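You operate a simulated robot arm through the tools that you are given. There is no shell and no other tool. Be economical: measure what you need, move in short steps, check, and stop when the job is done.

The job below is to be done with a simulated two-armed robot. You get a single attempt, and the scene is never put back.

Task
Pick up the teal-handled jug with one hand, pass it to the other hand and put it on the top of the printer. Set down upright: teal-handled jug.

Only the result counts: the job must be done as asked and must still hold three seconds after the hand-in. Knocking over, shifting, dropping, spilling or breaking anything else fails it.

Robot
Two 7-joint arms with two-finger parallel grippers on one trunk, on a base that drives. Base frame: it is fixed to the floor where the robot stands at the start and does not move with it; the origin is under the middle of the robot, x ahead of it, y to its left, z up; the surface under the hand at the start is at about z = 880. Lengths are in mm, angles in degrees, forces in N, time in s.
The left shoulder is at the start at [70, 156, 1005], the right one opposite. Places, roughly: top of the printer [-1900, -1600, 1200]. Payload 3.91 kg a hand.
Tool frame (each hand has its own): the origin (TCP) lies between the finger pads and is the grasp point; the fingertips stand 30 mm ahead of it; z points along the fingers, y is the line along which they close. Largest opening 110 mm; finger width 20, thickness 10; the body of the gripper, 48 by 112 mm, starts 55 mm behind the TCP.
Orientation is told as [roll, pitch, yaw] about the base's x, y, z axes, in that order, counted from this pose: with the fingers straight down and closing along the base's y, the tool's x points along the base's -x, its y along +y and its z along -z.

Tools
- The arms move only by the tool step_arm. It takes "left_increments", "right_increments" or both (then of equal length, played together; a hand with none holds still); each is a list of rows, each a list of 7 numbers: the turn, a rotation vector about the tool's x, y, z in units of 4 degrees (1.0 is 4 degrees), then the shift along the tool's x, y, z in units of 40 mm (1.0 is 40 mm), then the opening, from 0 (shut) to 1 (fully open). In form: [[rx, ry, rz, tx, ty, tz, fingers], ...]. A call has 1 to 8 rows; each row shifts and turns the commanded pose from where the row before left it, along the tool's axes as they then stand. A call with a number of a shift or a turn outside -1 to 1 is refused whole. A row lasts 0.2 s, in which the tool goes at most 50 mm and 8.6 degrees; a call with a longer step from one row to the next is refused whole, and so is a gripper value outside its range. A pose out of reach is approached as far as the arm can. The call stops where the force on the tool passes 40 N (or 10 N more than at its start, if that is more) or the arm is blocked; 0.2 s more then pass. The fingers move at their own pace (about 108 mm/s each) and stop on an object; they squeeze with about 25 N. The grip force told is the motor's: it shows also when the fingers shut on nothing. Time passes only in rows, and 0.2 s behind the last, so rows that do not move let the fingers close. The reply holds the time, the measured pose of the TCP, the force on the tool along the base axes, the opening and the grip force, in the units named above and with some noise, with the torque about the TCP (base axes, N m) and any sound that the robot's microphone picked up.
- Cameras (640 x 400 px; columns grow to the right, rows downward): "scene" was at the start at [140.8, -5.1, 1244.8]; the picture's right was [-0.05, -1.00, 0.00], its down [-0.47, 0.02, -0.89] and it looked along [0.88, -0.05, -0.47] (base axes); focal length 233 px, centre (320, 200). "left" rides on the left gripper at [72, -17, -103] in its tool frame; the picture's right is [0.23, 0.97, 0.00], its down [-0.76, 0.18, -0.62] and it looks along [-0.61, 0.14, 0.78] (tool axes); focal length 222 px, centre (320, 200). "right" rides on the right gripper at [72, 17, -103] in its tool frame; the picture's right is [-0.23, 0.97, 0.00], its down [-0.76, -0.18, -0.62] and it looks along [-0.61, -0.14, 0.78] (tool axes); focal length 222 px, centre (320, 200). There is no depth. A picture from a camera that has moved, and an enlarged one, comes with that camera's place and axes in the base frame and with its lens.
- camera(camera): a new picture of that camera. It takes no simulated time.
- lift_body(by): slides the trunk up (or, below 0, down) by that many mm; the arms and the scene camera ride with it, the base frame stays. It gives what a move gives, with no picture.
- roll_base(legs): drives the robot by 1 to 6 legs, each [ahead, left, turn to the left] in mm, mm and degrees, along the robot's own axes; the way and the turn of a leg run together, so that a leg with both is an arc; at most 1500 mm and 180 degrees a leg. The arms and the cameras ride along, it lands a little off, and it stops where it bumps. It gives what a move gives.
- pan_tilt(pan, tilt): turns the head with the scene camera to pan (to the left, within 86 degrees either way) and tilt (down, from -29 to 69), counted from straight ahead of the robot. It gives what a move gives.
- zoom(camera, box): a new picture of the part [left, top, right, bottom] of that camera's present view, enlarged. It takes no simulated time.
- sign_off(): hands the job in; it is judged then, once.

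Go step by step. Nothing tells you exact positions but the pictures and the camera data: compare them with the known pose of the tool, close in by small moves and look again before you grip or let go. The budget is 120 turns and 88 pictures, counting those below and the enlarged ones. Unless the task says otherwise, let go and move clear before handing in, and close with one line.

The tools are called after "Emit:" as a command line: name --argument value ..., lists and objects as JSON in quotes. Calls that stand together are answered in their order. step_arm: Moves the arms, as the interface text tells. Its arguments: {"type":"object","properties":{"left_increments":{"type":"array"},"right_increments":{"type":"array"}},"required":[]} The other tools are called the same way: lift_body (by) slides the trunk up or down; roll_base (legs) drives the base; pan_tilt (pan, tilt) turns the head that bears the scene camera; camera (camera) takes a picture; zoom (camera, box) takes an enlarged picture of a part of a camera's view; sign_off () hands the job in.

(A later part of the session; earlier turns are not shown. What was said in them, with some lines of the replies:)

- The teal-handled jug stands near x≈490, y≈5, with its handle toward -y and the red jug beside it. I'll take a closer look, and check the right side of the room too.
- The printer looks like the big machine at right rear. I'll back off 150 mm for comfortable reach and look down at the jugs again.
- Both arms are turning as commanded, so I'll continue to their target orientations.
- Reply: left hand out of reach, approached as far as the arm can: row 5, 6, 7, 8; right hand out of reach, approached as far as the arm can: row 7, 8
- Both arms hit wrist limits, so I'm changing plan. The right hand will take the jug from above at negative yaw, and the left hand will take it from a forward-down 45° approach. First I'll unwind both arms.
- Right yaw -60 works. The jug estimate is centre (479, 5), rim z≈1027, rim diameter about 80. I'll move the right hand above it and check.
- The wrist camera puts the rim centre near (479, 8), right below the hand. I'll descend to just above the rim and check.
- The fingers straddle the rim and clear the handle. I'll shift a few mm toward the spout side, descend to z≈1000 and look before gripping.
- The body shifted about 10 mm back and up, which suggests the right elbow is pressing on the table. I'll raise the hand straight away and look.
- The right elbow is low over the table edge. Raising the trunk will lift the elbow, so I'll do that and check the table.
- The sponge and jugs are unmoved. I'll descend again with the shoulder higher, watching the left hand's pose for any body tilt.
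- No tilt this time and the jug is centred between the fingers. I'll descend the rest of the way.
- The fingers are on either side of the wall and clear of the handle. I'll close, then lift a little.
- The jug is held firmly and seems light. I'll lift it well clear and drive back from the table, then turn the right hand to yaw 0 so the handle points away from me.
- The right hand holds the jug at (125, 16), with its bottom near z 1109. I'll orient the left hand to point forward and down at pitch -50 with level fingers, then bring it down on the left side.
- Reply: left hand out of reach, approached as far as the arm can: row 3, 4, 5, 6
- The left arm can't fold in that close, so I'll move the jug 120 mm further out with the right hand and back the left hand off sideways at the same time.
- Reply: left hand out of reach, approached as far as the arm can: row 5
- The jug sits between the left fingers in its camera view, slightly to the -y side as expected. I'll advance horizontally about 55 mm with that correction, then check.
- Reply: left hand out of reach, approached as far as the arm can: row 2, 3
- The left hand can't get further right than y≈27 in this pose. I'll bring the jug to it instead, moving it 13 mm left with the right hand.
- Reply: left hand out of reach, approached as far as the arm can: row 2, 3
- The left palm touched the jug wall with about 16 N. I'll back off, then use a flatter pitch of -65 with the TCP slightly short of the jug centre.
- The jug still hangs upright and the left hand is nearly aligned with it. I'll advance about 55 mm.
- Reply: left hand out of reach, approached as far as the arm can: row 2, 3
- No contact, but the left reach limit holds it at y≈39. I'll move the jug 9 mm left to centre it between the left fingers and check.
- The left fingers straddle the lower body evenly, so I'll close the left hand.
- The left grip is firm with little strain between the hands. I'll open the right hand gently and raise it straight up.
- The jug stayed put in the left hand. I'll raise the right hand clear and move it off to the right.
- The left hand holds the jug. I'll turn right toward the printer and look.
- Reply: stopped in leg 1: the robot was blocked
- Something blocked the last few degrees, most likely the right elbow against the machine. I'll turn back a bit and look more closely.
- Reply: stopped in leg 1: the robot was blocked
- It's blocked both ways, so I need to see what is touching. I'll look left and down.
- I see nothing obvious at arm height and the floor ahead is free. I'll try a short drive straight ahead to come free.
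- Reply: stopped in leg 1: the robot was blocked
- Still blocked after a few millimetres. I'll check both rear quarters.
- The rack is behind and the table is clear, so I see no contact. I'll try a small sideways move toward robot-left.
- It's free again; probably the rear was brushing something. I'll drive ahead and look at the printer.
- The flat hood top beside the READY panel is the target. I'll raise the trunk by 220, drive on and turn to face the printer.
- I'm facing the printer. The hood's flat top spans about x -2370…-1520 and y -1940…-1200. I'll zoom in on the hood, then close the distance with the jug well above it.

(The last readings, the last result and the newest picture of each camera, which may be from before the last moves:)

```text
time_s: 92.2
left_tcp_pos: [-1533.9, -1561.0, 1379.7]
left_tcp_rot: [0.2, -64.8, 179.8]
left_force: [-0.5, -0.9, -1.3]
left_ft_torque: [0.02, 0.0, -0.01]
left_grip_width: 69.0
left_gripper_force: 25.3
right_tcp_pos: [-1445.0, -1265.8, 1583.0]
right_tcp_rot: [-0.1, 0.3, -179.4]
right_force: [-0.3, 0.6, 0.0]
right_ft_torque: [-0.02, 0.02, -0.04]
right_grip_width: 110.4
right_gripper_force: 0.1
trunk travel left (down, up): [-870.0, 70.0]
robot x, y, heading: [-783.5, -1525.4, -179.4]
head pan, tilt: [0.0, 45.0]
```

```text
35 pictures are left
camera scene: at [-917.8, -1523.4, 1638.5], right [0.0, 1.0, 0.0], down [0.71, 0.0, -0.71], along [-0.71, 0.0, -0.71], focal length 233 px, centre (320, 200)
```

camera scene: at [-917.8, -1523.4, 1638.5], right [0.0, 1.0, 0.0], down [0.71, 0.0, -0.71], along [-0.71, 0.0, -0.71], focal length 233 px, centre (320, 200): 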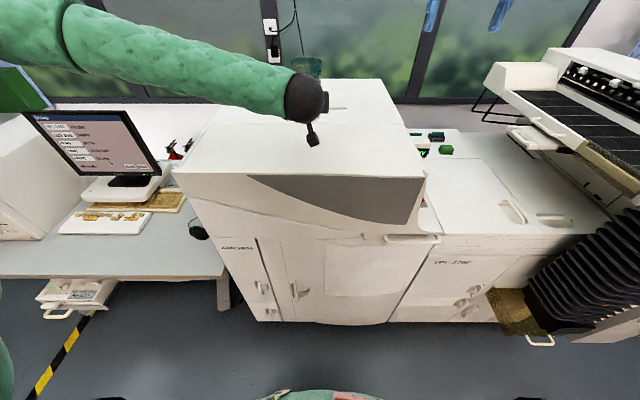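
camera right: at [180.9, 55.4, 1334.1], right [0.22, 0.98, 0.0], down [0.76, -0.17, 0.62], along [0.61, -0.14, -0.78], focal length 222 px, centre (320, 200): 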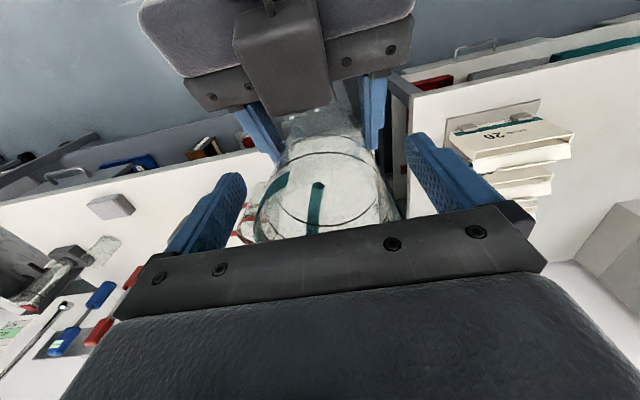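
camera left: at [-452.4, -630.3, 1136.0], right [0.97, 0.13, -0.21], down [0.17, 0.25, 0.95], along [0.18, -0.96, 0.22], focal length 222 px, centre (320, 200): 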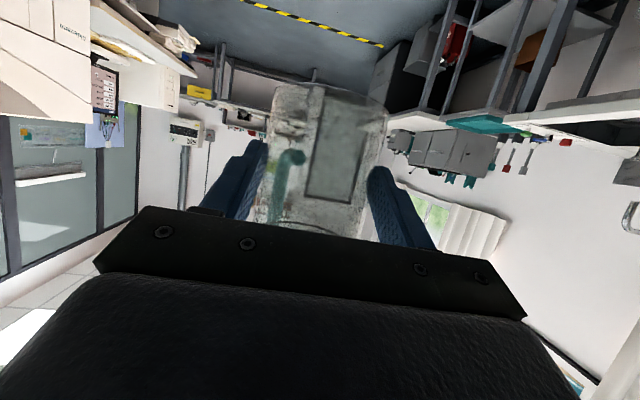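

The top is flat with a clear front edge, and the jug is now roughly above its front strip. I'll take the right wrist camera view for a second line on the edge position and height.

Emit:
camera --camera "right"

Emit:
zoom --camera "scene" --box '[240, 40, 440, 200]'

```text
34 pictures are left
camera right: at [-1373.0, -1282.8, 1686.1], right [-0.22, -0.98, 0.0], down [-0.77, 0.17, 0.62], along [-0.6, 0.14, -0.78], focal length 222 px, centre (320, 200)
```

right: 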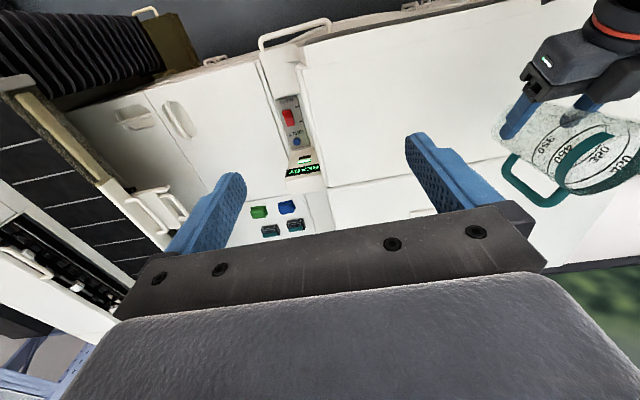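

```text
2.50 times, centred on (340, 120) of scene
camera zoom: at [-917.8, -1523.4, 1638.5], right [0.0, 1.0, 0.0], down [0.71, 0.0, -0.71], along [-0.71, 0.0, -0.71], focal length 582 px, centre (270, 400)
```

zoom: 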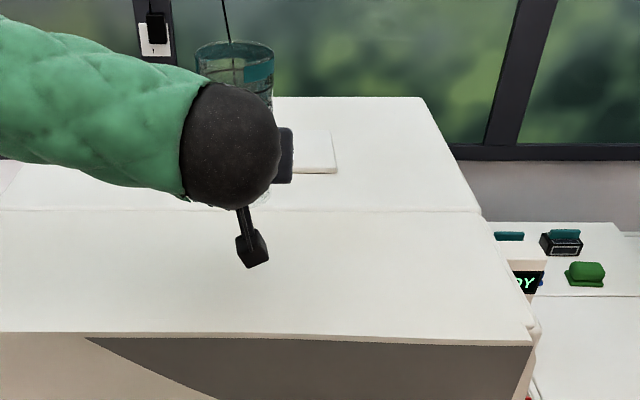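

I need to know whether the front strip slopes relative to the back part beyond the seam, so I'll zoom in on the wrist view.

Emit:
zoom --camera "right" --box '[240, 0, 440, 125]'

Emit:
zoom --camera "right" --box '[440, 0, 640, 270]'

```text
3.20 times, centred on (340, 62) of right
camera zoom: at [-1373.0, -1282.8, 1686.1], right [-0.22, -0.98, 0.0], down [-0.77, 0.17, 0.62], along [-0.6, 0.14, -0.78], focal length 711 px, centre (256, 640)
```

zoom: 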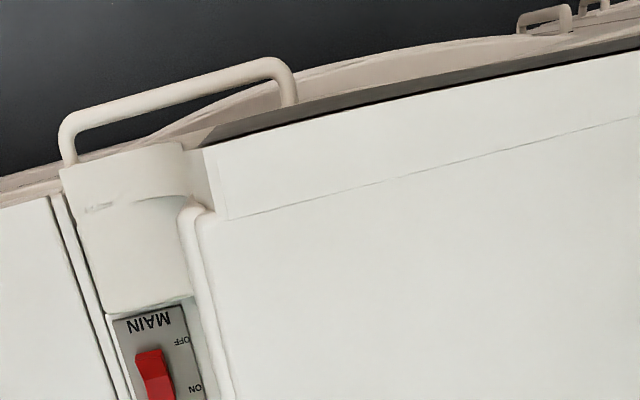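

```text
1.48 times, centred on (540, 135) of right
camera zoom: at [-1373.0, -1282.8, 1686.1], right [-0.22, -0.98, 0.0], down [-0.77, 0.17, 0.62], along [-0.6, 0.14, -0.78], focal length 329 px, centre (-6, 296)
```

zoom: 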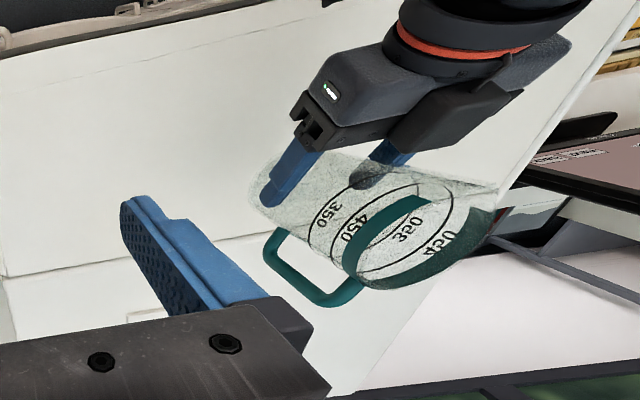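

The two views put the top at about z 1250, spanning x -1395…-2060 and y -1905…-1241, with a seam near x -1655. I'll aim for a clear spot at (-1740, -1590) behind the seam, so I'll drive 200 ahead and 30 left.

Emit:
roll_base --legs '[[200, 30, 0]]'

Emit:
pan_tilt --pan 0 --tilt 40

Emit:
camera --camera "scene"

Emit:
camera --camera "right"

Emit:
camera --camera "left"

```text
time_s: 93.8
left_tcp_pos: [-1732.3, -1592.0, 1381.3]
left_tcp_rot: [0.3, -65.0, 179.8]
left_force: [0.3, 0.0, -0.6]
left_ft_torque: [-0.02, -0.04, -0.01]
left_grip_width: 68.8
left_gripper_force: 25.0
right_tcp_pos: [-1643.1, -1297.6, 1585.0]
right_tcp_rot: [-0.2, 0.0, -179.3]
right_force: [0.1, -0.5, 0.1]
right_ft_torque: [0.0, 0.03, -0.04]
right_grip_width: 109.8
right_gripper_force: 0.1
trunk travel left (down, up): [-870.0, 70.0]
robot x, y, heading: [-984.4, -1549.6, -179.8]
head pan, tilt: [0.0, 45.0]
```

```text
time_s: 94.4
left_tcp_pos: [-1733.5, -1592.2, 1379.7]
left_tcp_rot: [0.4, -64.9, 180.0]
left_force: [-0.2, -0.4, -0.9]
left_ft_torque: [-0.01, -0.05, 0.01]
left_grip_width: 68.6
left_gripper_force: 25.3
right_tcp_pos: [-1645.7, -1296.9, 1583.2]
right_tcp_rot: [-0.1, 0.1, -179.4]
right_force: [-0.5, -0.4, 0.9]
right_ft_torque: [-0.01, 0.0, 0.03]
right_grip_width: 110.0
right_gripper_force: 0.0
trunk travel left (down, up): [-870.0, 70.0]
robot x, y, heading: [-983.5, -1553.3, -179.6]
head pan, tilt: [0.0, 40.0]
```

```text
30 pictures are left
camera scene: at [-1122.1, -1554.4, 1645.8], right [0.0, 1.0, 0.0], down [0.64, 0.0, -0.77], along [-0.77, 0.0, -0.64], focal length 233 px, centre (320, 200)
```

scene: 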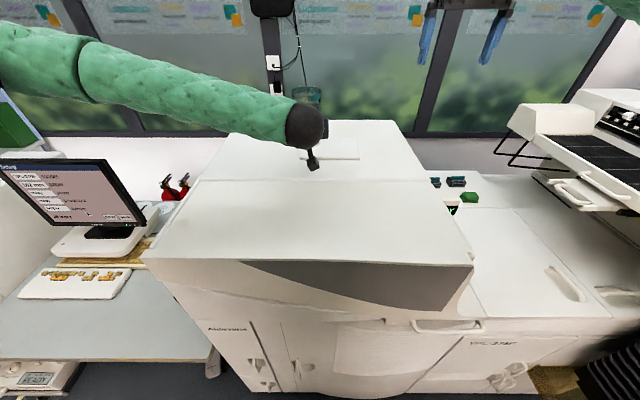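

```text
29 pictures are left
camera right: at [-1573.5, -1313.7, 1686.7], right [-0.22, -0.98, 0.0], down [-0.77, 0.17, 0.62], along [-0.61, 0.14, -0.78], focal length 222 px, centre (320, 200)
```

right: 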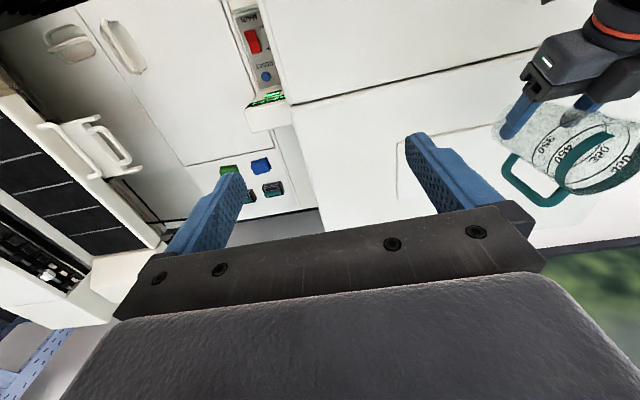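

```text
28 pictures are left
camera left: at [-1611.0, -1574.9, 1357.6], right [0.1, -0.97, -0.2], down [0.24, -0.17, 0.95], along [-0.97, -0.14, 0.22], focal length 222 px, centre (320, 200)
```

left: 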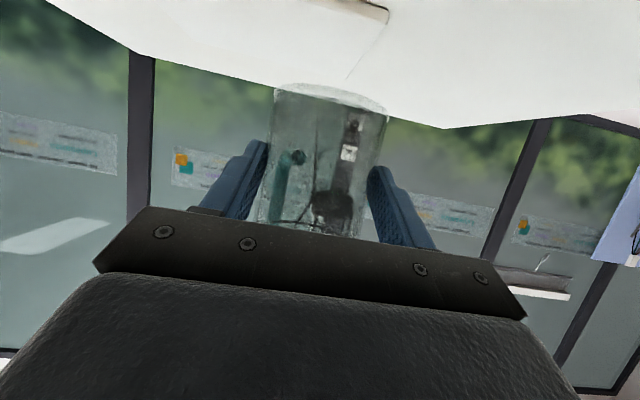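

The spot between the seam (x≈-1676) and the thin pad (x≈-1799) is clear, and the jug is above its middle. I'll lower the trunk in steps and watch forces and pictures.

Emit:
lift_body --by -40

Emit:
camera --camera "left"

Emit:
zoom --camera "right" --box '[400, 0, 640, 250]'

```text
time_s: 95.3
left_tcp_pos: [-1734.8, -1592.5, 1340.2]
left_tcp_rot: [0.2, -64.9, 179.9]
left_force: [0.9, 0.0, -0.4]
left_ft_torque: [0.01, -0.02, 0.01]
left_grip_width: 68.5
left_gripper_force: 25.0
right_tcp_pos: [-1645.2, -1296.4, 1543.2]
right_tcp_rot: [-0.1, 0.2, -179.4]
right_force: [0.1, 0.2, 0.2]
right_ft_torque: [-0.01, 0.0, 0.03]
right_grip_width: 110.2
right_gripper_force: 0.1
trunk travel left (down, up): [-830.0, 110.0]
robot x, y, heading: [-985.3, -1552.9, -179.7]
head pan, tilt: [0.0, 40.0]
```

```text
27 pictures are left
camera left: at [-1610.7, -1575.1, 1317.9], right [0.1, -0.97, -0.2], down [0.24, -0.17, 0.95], along [-0.97, -0.14, 0.22], focal length 222 px, centre (320, 200)
```

left: 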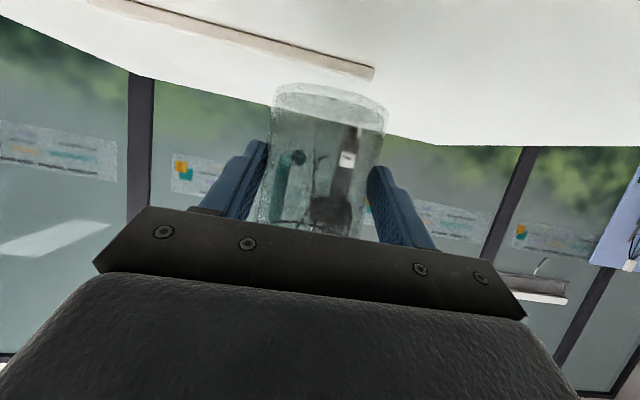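

```text
1.60 times, centred on (520, 125) of right
camera zoom: at [-1573.2, -1313.9, 1647.0], right [-0.22, -0.98, 0.0], down [-0.77, 0.17, 0.62], along [-0.61, 0.14, -0.78], focal length 355 px, centre (0, 320)
```

zoom: 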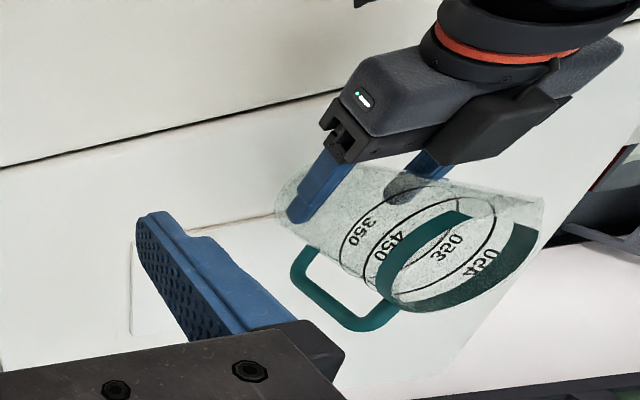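

The surface is near z 1252, with about 35 mm to go. The pad edge is clear ahead by about 20 mm. I'll keep lowering.

Emit:
lift_body --by -20

Emit:
camera --camera "left"

Emit:
zoom --camera "right" --box '[400, 0, 640, 250]'

Emit:
zoom --camera "scene" --box '[240, 70, 420, 200]'

```text
time_s: 95.9
left_tcp_pos: [-1733.4, -1592.5, 1320.8]
left_tcp_rot: [0.4, -64.8, 179.8]
left_force: [0.6, -0.2, -1.0]
left_ft_torque: [-0.03, -0.05, -0.01]
left_grip_width: 68.6
left_gripper_force: 25.0
right_tcp_pos: [-1645.5, -1297.5, 1523.9]
right_tcp_rot: [-0.1, 0.1, -179.4]
right_force: [0.3, -0.4, 0.7]
right_ft_torque: [-0.02, 0.02, -0.02]
right_grip_width: 110.0
right_gripper_force: 0.0
trunk travel left (down, up): [-810.0, 130.0]
robot x, y, heading: [-985.1, -1552.6, -179.7]
head pan, tilt: [0.0, 40.0]
```

```text
25 pictures are left
camera left: at [-1610.3, -1575.0, 1298.1], right [0.1, -0.97, -0.2], down [0.24, -0.17, 0.95], along [-0.97, -0.14, 0.22], focal length 222 px, centre (320, 200)
```

left: 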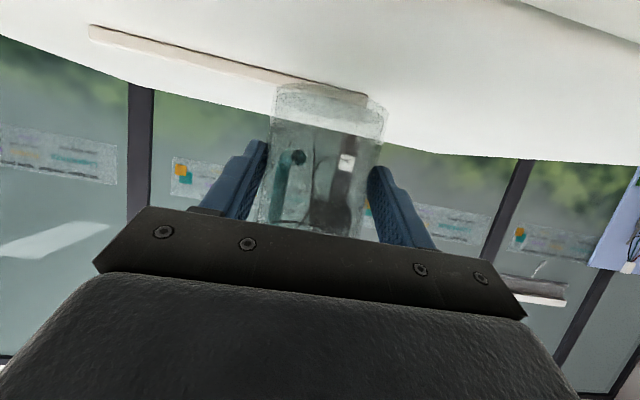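

```text
1.60 times, centred on (520, 125) of right
camera zoom: at [-1572.7, -1313.8, 1627.2], right [-0.22, -0.98, 0.0], down [-0.77, 0.17, 0.62], along [-0.61, 0.14, -0.78], focal length 355 px, centre (0, 320)
```

zoom: 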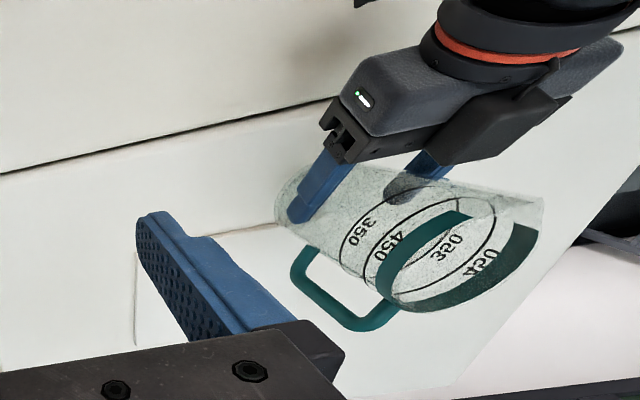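

```text
3.08 times, centred on (330, 135) of scene
camera zoom: at [-1121.3, -1554.4, 1586.0], right [-0.01, 1.0, 0.0], down [0.64, 0.0, -0.77], along [-0.77, 0.0, -0.64], focal length 716 px, centre (289, 400)
```

zoom: 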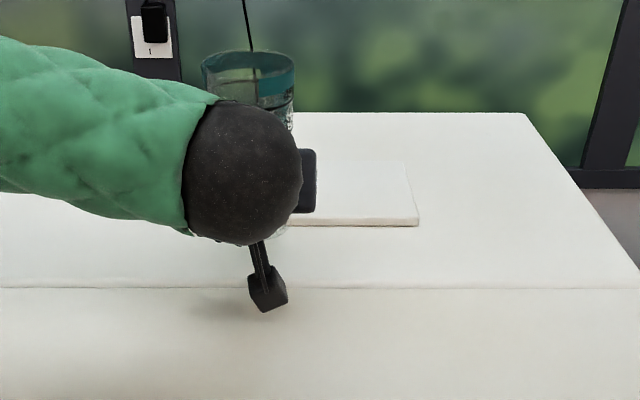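

Emit:
lift_body --by -9

Emit:
lift_body --by -4

Emit:
zoom --camera "scene" --box '[260, 80, 380, 200]'

Emit:
camera --camera "left"

```text
time_s: 96.5
left_tcp_pos: [-1734.2, -1591.6, 1313.1]
left_tcp_rot: [0.2, -65.0, 179.9]
left_force: [-1.9, -0.1, 3.6]
left_ft_torque: [0.0, 0.41, -0.03]
left_grip_width: 68.6
left_gripper_force: 25.2
right_tcp_pos: [-1644.7, -1298.4, 1515.1]
right_tcp_rot: [-0.2, 0.2, -179.4]
right_force: [0.6, 0.1, 0.3]
right_ft_torque: [0.06, 0.0, -0.05]
right_grip_width: 110.1
right_gripper_force: 0.1
trunk travel left (down, up): [-801.0, 139.0]
robot x, y, heading: [-987.9, -1554.9, -179.6]
head pan, tilt: [0.0, 40.0]
```

```text
time_s: 97.0
left_tcp_pos: [-1732.6, -1591.1, 1308.8]
left_tcp_rot: [0.3, -65.0, 179.9]
left_force: [5.1, 0.5, 14.8]
left_ft_torque: [0.0, 0.71, -0.01]
left_grip_width: 68.8
left_gripper_force: 25.6
right_tcp_pos: [-1644.2, -1297.1, 1511.0]
right_tcp_rot: [-0.1, 0.1, -179.4]
right_force: [-0.6, -0.3, -0.6]
right_ft_torque: [-0.02, 0.0, -0.01]
right_grip_width: 109.8
right_gripper_force: 0.2
trunk travel left (down, up): [-797.0, 143.0]
robot x, y, heading: [-982.7, -1549.7, -179.4]
head pan, tilt: [0.0, 40.0]
```

```text
3.33 times, centred on (320, 140) of scene
camera zoom: at [-1119.7, -1554.4, 1573.2], right [-0.01, 1.0, 0.0], down [0.64, 0.0, -0.77], along [-0.77, 0.0, -0.64], focal length 775 px, centre (320, 400)
```

zoom: 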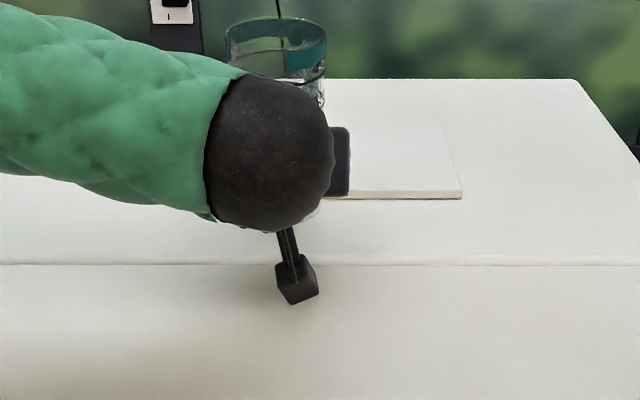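

```text
21 pictures are left
camera left: at [-1609.0, -1574.9, 1286.2], right [0.1, -0.97, -0.2], down [0.24, -0.18, 0.95], along [-0.96, -0.14, 0.22], focal length 222 px, centre (320, 200)
```

left: 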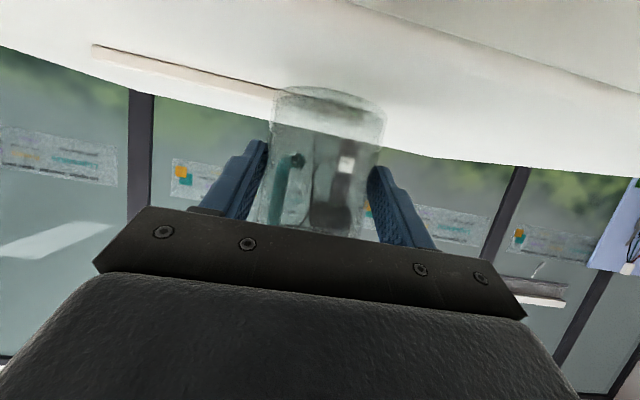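

Contact came about 8 mm early and well ahead of the hand, so the far edge of the jug's bottom is probably on the raised pad. I'll lift, back up 22 mm and try again.

Emit:
lift_body --by 20

Emit:
roll_base --legs '[[-22, 0, 0]]'

Emit:
zoom --camera "right" --box '[440, 30, 600, 170]'

Emit:
zoom --camera "left" --box '[220, 40, 440, 180]'

```text
time_s: 97.7
left_tcp_pos: [-1734.1, -1591.8, 1327.9]
left_tcp_rot: [0.3, -64.9, 179.8]
left_force: [0.7, 0.1, -0.6]
left_ft_torque: [0.01, -0.02, -0.04]
left_grip_width: 68.7
left_gripper_force: 25.1
right_tcp_pos: [-1644.4, -1296.9, 1530.9]
right_tcp_rot: [0.0, 0.2, -179.4]
right_force: [0.5, -0.3, -0.2]
right_ft_torque: [0.01, -0.01, 0.0]
right_grip_width: 110.2
right_gripper_force: 0.1
trunk travel left (down, up): [-817.0, 123.0]
robot x, y, heading: [-983.0, -1553.3, -179.8]
head pan, tilt: [0.0, 40.0]
```

```text
time_s: 98.5
left_tcp_pos: [-1720.2, -1591.4, 1323.5]
left_tcp_rot: [0.3, -64.6, 179.8]
left_force: [-0.8, -0.8, -1.4]
left_ft_torque: [0.01, -0.01, 0.01]
left_grip_width: 68.4
left_gripper_force: 24.7
right_tcp_pos: [-1631.1, -1298.0, 1526.6]
right_tcp_rot: [0.0, 0.6, -179.3]
right_force: [-0.4, 0.5, -0.9]
right_ft_torque: [0.03, -0.06, 0.0]
right_grip_width: 109.9
right_gripper_force: 0.0
trunk travel left (down, up): [-817.0, 123.0]
robot x, y, heading: [-962.0, -1552.8, -179.7]
head pan, tilt: [0.0, 40.0]
```

```text
2.86 times, centred on (520, 100) of right
camera zoom: at [-1560.0, -1313.7, 1630.0], right [-0.22, -0.98, 0.0], down [-0.77, 0.17, 0.62], along [-0.6, 0.14, -0.79], focal length 635 px, centre (-251, 486)
```

zoom: 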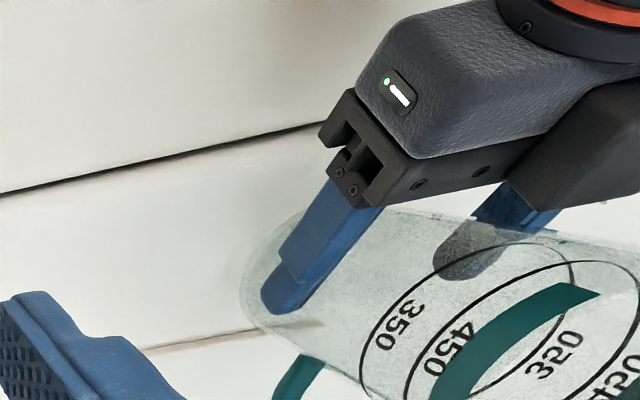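

```text
2.86 times, centred on (330, 110) of left
camera zoom: at [-1595.7, -1574.8, 1300.9], right [0.1, -0.97, -0.2], down [0.24, -0.17, 0.96], along [-0.97, -0.14, 0.21], focal length 635 px, centre (291, 457)
```

zoom: 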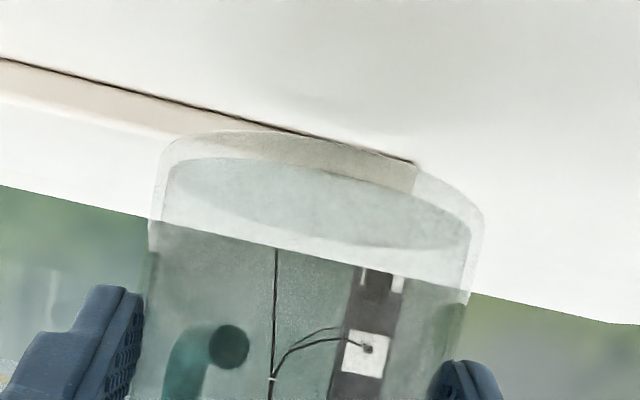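

The wrist view shows the jug centre about 35 mm ahead of the TCP, which confirms the pad contact. I'll back up another 15 mm so it sits midway between seam and pad.

Emit:
roll_base --legs '[[-12, 0, 0]]'

Emit:
pan_tilt --pan 0 --tilt 41

Emit:
zoom --camera "right" --box '[440, 30, 640, 230]'

```text
time_s: 99.3
left_tcp_pos: [-1704.7, -1591.6, 1323.6]
left_tcp_rot: [0.5, -64.7, 179.8]
left_force: [-0.4, 0.4, -1.8]
left_ft_torque: [0.04, -0.01, 0.03]
left_grip_width: 68.7
left_gripper_force: 25.2
right_tcp_pos: [-1617.1, -1296.9, 1528.4]
right_tcp_rot: [-0.2, 0.4, -179.4]
right_force: [-0.8, 0.9, -0.4]
right_ft_torque: [-0.03, -0.05, -0.02]
right_grip_width: 109.9
right_gripper_force: 0.1
trunk travel left (down, up): [-817.0, 123.0]
robot x, y, heading: [-950.3, -1556.7, -179.8]
head pan, tilt: [0.0, 40.0]
```

```text
time_s: 99.9
left_tcp_pos: [-1702.4, -1591.3, 1325.2]
left_tcp_rot: [0.3, -64.8, 179.9]
left_force: [-0.6, 0.1, -0.8]
left_ft_torque: [-0.01, -0.03, -0.01]
left_grip_width: 68.4
left_gripper_force: 24.4
right_tcp_pos: [-1613.9, -1297.6, 1528.6]
right_tcp_rot: [-0.1, 0.2, -179.4]
right_force: [0.3, 0.5, 0.2]
right_ft_torque: [0.0, 0.02, 0.0]
right_grip_width: 109.8
right_gripper_force: 0.0
trunk travel left (down, up): [-817.0, 123.0]
robot x, y, heading: [-950.8, -1551.5, -179.8]
head pan, tilt: [0.0, 41.0]
```

```text
2.00 times, centred on (540, 130) of right
camera zoom: at [-1542.1, -1313.8, 1632.6], right [-0.22, -0.98, 0.0], down [-0.77, 0.17, 0.62], along [-0.6, 0.14, -0.79], focal length 444 px, centre (-120, 340)
```

zoom: 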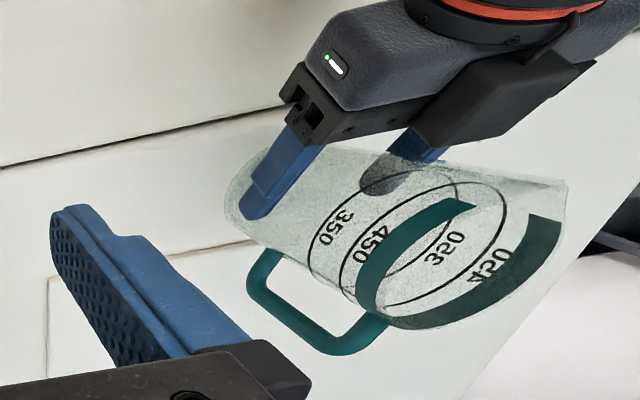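

The jug centre is now at x≈-1742, midway between seam and pad. I'll lower gently.

Emit:
lift_body --by -14

Emit:
lift_body --by -3

Emit:
lift_body --by -3

```text
time_s: 100.5
left_tcp_pos: [-1702.5, -1591.6, 1313.1]
left_tcp_rot: [0.4, -64.8, 179.8]
left_force: [0.1, -0.2, -0.7]
left_ft_torque: [-0.02, -0.01, 0.01]
left_grip_width: 68.9
left_gripper_force: 25.1
right_tcp_pos: [-1614.0, -1298.2, 1516.0]
right_tcp_rot: [-0.1, 0.3, -179.3]
right_force: [0.1, -0.5, 0.6]
right_ft_torque: [0.03, -0.03, -0.03]
right_grip_width: 110.2
right_gripper_force: 0.0
trunk travel left (down, up): [-803.0, 137.0]
robot x, y, heading: [-952.1, -1554.7, -179.7]
head pan, tilt: [0.0, 41.0]
```

```text
time_s: 101.0
left_tcp_pos: [-1703.0, -1592.6, 1308.7]
left_tcp_rot: [0.5, -64.8, 179.8]
left_force: [-0.3, 0.2, -0.4]
left_ft_torque: [-0.02, 0.0, 0.0]
left_grip_width: 68.5
left_gripper_force: 25.2
right_tcp_pos: [-1615.4, -1296.5, 1511.9]
right_tcp_rot: [-0.1, 0.3, -179.3]
right_force: [-0.9, -0.1, -0.9]
right_ft_torque: [0.01, -0.01, 0.0]
right_grip_width: 110.2
right_gripper_force: 0.0
trunk travel left (down, up): [-800.0, 140.0]
robot x, y, heading: [-954.4, -1556.6, -179.8]
head pan, tilt: [0.0, 41.0]
```

```text
time_s: 101.5
left_tcp_pos: [-1702.5, -1591.9, 1305.6]
left_tcp_rot: [0.4, -64.8, 179.8]
left_force: [-0.3, 0.1, -1.2]
left_ft_torque: [-0.02, -0.04, 0.0]
left_grip_width: 68.6
left_gripper_force: 25.1
right_tcp_pos: [-1614.6, -1296.8, 1510.0]
right_tcp_rot: [-0.1, 0.3, -179.4]
right_force: [-0.3, 0.0, -0.6]
right_ft_torque: [0.01, -0.02, 0.01]
right_grip_width: 110.1
right_gripper_force: 0.1
trunk travel left (down, up): [-797.0, 143.0]
robot x, y, heading: [-952.4, -1550.9, -179.8]
head pan, tilt: [0.0, 41.0]
```

No contact yet at 1305, which is past the earlier pad contact, as expected. I'll continue in small steps.

Emit:
lift_body --by -3

Emit:
lift_body --by -3

Emit:
zoom --camera "left" --box '[220, 20, 440, 180]'

Emit:
zoom --camera "scene" --box '[250, 80, 400, 220]'

```text
time_s: 102.1
left_tcp_pos: [-1702.8, -1591.9, 1302.6]
left_tcp_rot: [0.3, -64.8, 179.7]
left_force: [0.2, -1.3, -1.2]
left_ft_torque: [0.01, -0.05, 0.01]
left_grip_width: 68.5
left_gripper_force: 25.0
right_tcp_pos: [-1613.8, -1296.8, 1506.0]
right_tcp_rot: [-0.1, 0.3, -179.4]
right_force: [-0.2, 0.1, 0.2]
right_ft_torque: [0.02, 0.0, 0.01]
right_grip_width: 109.9
right_gripper_force: 0.1
trunk travel left (down, up): [-794.0, 146.0]
robot x, y, heading: [-948.8, -1555.6, -179.7]
head pan, tilt: [0.0, 41.0]
```

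```text
time_s: 102.6
left_tcp_pos: [-1701.6, -1592.3, 1302.5]
left_tcp_rot: [0.3, -64.9, 179.9]
left_force: [0.7, -0.6, 6.1]
left_ft_torque: [-0.02, -0.13, 0.01]
left_grip_width: 68.5
left_gripper_force: 25.0
right_tcp_pos: [-1612.3, -1297.7, 1503.7]
right_tcp_rot: [-0.1, 0.3, -179.4]
right_force: [0.2, 0.3, -0.1]
right_ft_torque: [0.0, 0.0, 0.02]
right_grip_width: 110.0
right_gripper_force: 0.0
trunk travel left (down, up): [-791.0, 149.0]
robot x, y, heading: [-951.1, -1553.8, -179.6]
head pan, tilt: [0.0, 41.0]
```

```text
2.50 times, centred on (330, 100) of left
camera zoom: at [-1577.8, -1574.9, 1279.0], right [0.1, -0.97, -0.2], down [0.24, -0.17, 0.95], along [-0.97, -0.14, 0.22], focal length 555 px, centre (295, 450)
```

zoom: 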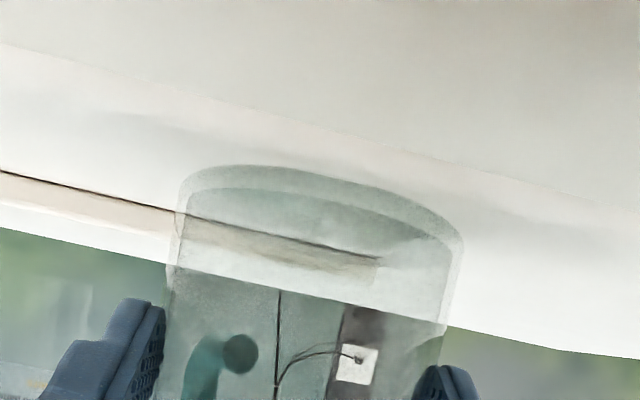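

```text
2.86 times, centred on (325, 150) of scene
camera zoom: at [-1087.7, -1554.3, 1565.6], right [-0.01, 1.0, 0.0], down [0.66, 0.0, -0.75], along [-0.75, 0.0, -0.66], focal length 665 px, centre (306, 343)
```

zoom: 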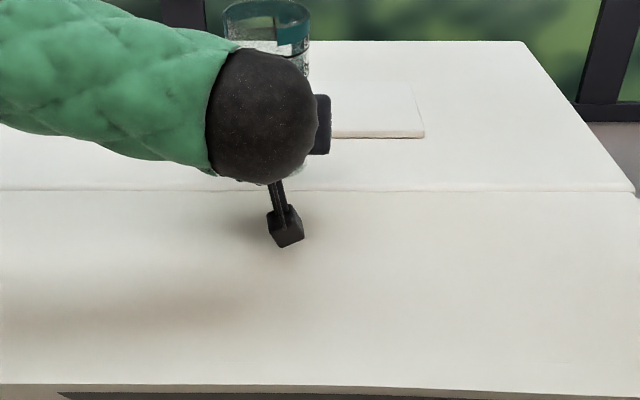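

Light contact at z 1302, about 50 mm below the TCP, so the jug's bottom is on the surface between seam and pad. I'll settle it another millimetre or two and check the torque.

Emit:
lift_body --by -1.5

Emit:
zoom --camera "right" --box '[440, 30, 640, 230]'

```text
time_s: 103.1
left_tcp_pos: [-1700.4, -1592.4, 1302.5]
left_tcp_rot: [0.3, -65.0, 179.9]
left_force: [-3.5, -0.5, 18.1]
left_ft_torque: [-0.03, 0.12, 0.03]
left_grip_width: 68.7
left_gripper_force: 24.9
right_tcp_pos: [-1612.6, -1297.2, 1503.3]
right_tcp_rot: [-0.1, 0.2, -179.5]
right_force: [0.4, -0.4, -0.2]
right_ft_torque: [0.0, 0.0, -0.01]
right_grip_width: 110.3
right_gripper_force: 0.0
trunk travel left (down, up): [-790.0, 150.0]
robot x, y, heading: [-952.7, -1553.0, -179.7]
head pan, tilt: [0.0, 41.0]
```

```text
2.00 times, centred on (540, 130) of right
camera zoom: at [-1539.7, -1313.8, 1606.4], right [-0.22, -0.98, 0.0], down [-0.77, 0.17, 0.62], along [-0.6, 0.14, -0.78], focal length 444 px, centre (-120, 340)
```

zoom: 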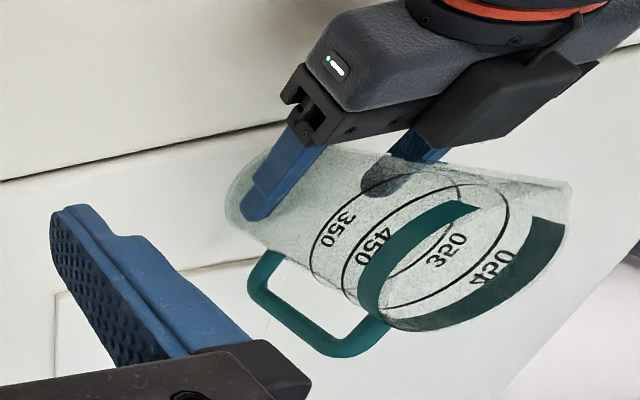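

The jug stands on the surface. I'll ease off the preload by 1 mm, then open the left fingers gradually.

Emit:
lift_body --by 1

Emit:
step_arm --left_increments '[[0, 0, 0, 0, 0, 0, 0.64], [0, 0, 0, 0, 0, 0, 0.68], [0, 0, 0, 0, 0, 0, 0.76], [0, 0, 0, 0, 0, 0, 0.88], [0, 0, 0, 0, 0, 0, 1], [0, 0, 0, 0, 0, 0, 1]]'

Emit:
zoom --camera "right" --box '[440, 30, 640, 230]'

Emit:
camera --camera "left"

```text
time_s: 103.6
left_tcp_pos: [-1700.3, -1592.3, 1301.4]
left_tcp_rot: [0.4, -64.8, 179.9]
left_force: [-4.4, -0.9, 16.1]
left_ft_torque: [0.04, 0.14, -0.01]
left_grip_width: 68.6
left_gripper_force: 24.9
right_tcp_pos: [-1613.0, -1296.5, 1503.5]
right_tcp_rot: [-0.1, 0.3, -179.5]
right_force: [-0.4, -1.2, 0.4]
right_ft_torque: [0.0, -0.01, 0.03]
right_grip_width: 110.1
right_gripper_force: 0.1
trunk travel left (down, up): [-790.0, 149.0]
robot x, y, heading: [-952.2, -1552.6, -179.5]
head pan, tilt: [0.0, 41.0]
```

```text
time_s: 105.0
left_tcp_pos: [-1701.9, -1591.9, 1299.9]
left_tcp_rot: [0.3, -64.8, 179.8]
left_force: [-0.5, 0.9, -0.2]
left_ft_torque: [-0.02, -0.01, 0.02]
left_grip_width: 110.0
left_gripper_force: 0.0
right_tcp_pos: [-1615.5, -1297.4, 1502.7]
right_tcp_rot: [-0.1, 0.3, -179.4]
right_force: [0.0, -0.2, 0.1]
right_ft_torque: [-0.01, -0.01, 0.02]
right_grip_width: 109.9
right_gripper_force: 0.1
trunk travel left (down, up): [-790.0, 149.0]
robot x, y, heading: [-952.7, -1553.4, -179.8]
head pan, tilt: [0.0, 41.0]
```

```text
2.00 times, centred on (540, 130) of right
camera zoom: at [-1541.2, -1313.8, 1606.5], right [-0.22, -0.98, 0.0], down [-0.77, 0.17, 0.62], along [-0.6, 0.14, -0.78], focal length 444 px, centre (-120, 340)
```

zoom: 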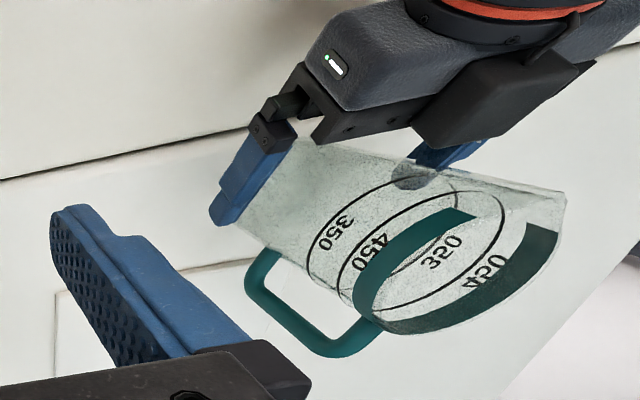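

```text
13 pictures are left
camera left: at [-1578.4, -1574.9, 1277.5], right [0.1, -0.97, -0.2], down [0.24, -0.17, 0.95], along [-0.97, -0.14, 0.22], focal length 222 px, centre (320, 200)
```

left: 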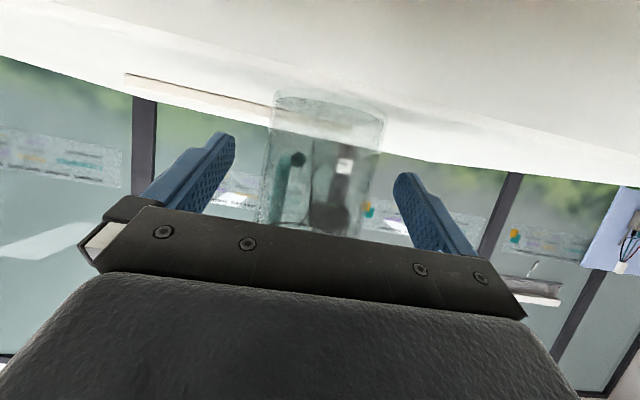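

The jug is free and standing. I'll raise the hand slightly and back straight away.

Emit:
lift_body --by 6

Emit:
roll_base --legs '[[-300, 0, 0]]'

Emit:
camera --camera "scene"

Emit:
camera --camera "left"

```text
time_s: 105.5
left_tcp_pos: [-1702.2, -1591.4, 1306.6]
left_tcp_rot: [0.3, -64.7, 179.9]
left_force: [-0.4, -0.9, -0.1]
left_ft_torque: [0.01, 0.0, 0.01]
left_grip_width: 110.0
left_gripper_force: 0.0
right_tcp_pos: [-1613.6, -1298.0, 1509.9]
right_tcp_rot: [-0.1, 0.3, -179.4]
right_force: [0.0, -0.2, -0.6]
right_ft_torque: [-0.04, -0.02, -0.02]
right_grip_width: 110.0
right_gripper_force: 0.1
trunk travel left (down, up): [-796.0, 143.0]
robot x, y, heading: [-954.5, -1552.8, -179.6]
head pan, tilt: [0.0, 41.0]
```

```text
time_s: 107.6
left_tcp_pos: [-1401.2, -1589.9, 1305.4]
left_tcp_rot: [0.4, -64.8, 179.8]
left_force: [0.0, 0.2, 1.1]
left_ft_torque: [0.0, -0.02, -0.02]
left_grip_width: 110.0
left_gripper_force: 0.0
right_tcp_pos: [-1312.5, -1295.6, 1507.5]
right_tcp_rot: [-0.2, 0.4, -179.4]
right_force: [0.5, -0.1, 0.2]
right_ft_torque: [-0.01, -0.01, -0.02]
right_grip_width: 109.7
right_gripper_force: 0.1
trunk travel left (down, up): [-796.0, 143.0]
robot x, y, heading: [-650.7, -1553.1, -179.7]
head pan, tilt: [0.0, 41.0]
```

```text
12 pictures are left
camera scene: at [-787.7, -1552.7, 1570.7], right [0.0, 1.0, 0.0], down [0.66, 0.0, -0.75], along [-0.75, 0.0, -0.66], focal length 233 px, centre (320, 200)
```

scene: 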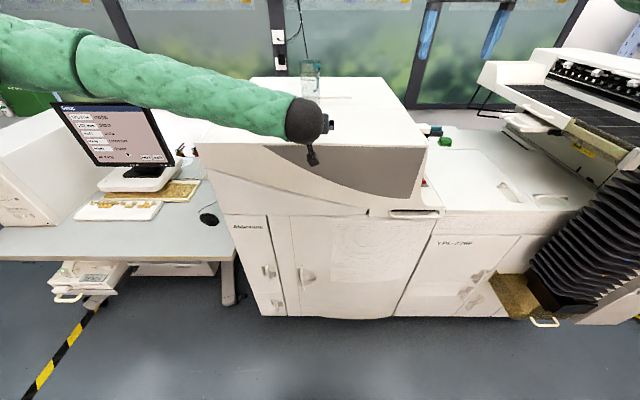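

```text
11 pictures are left
camera left: at [-1277.4, -1573.3, 1282.9], right [0.1, -0.97, -0.2], down [0.24, -0.17, 0.95], along [-0.97, -0.14, 0.22], focal length 222 px, centre (320, 200)
```

left: 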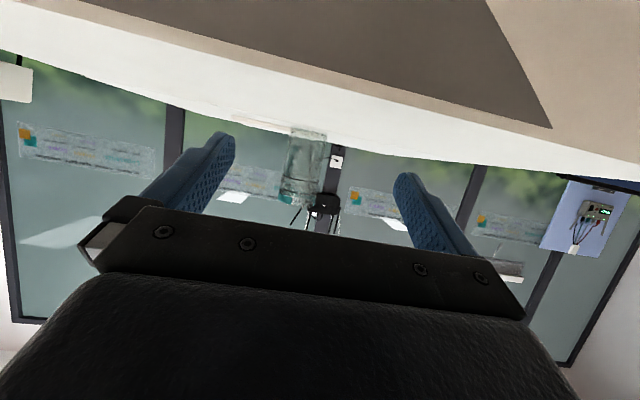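

The hand is clear and the jug appears upright on the printer. One close look to confirm.

Emit:
zoom --camera "scene" --box '[250, 50, 410, 150]'

```text
4.00 times, centred on (330, 100) of scene
camera zoom: at [-787.7, -1552.7, 1570.7], right [0.0, 1.0, 0.0], down [0.66, 0.0, -0.75], along [-0.75, 0.0, -0.66], focal length 930 px, centre (280, 600)
```

zoom: 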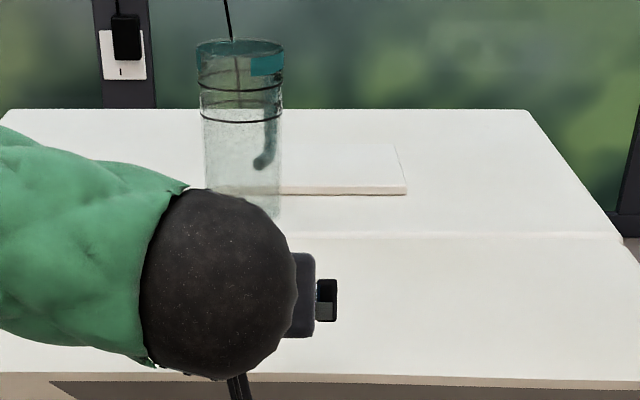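

The jug stands upright on the flat top, between the seam and the pad, with both hands clear. I'm handing in.

Emit:
sign_off

```text
The job is handed in.
```

The teal-handled jug was picked up with the right hand, passed to the left, and now stands upright on top of the printer. Along the way the robot's body tilted briefly at the bench, the base was blocked once while turning and the jug touched a raised pad on the printer; I saw nothing displaced.
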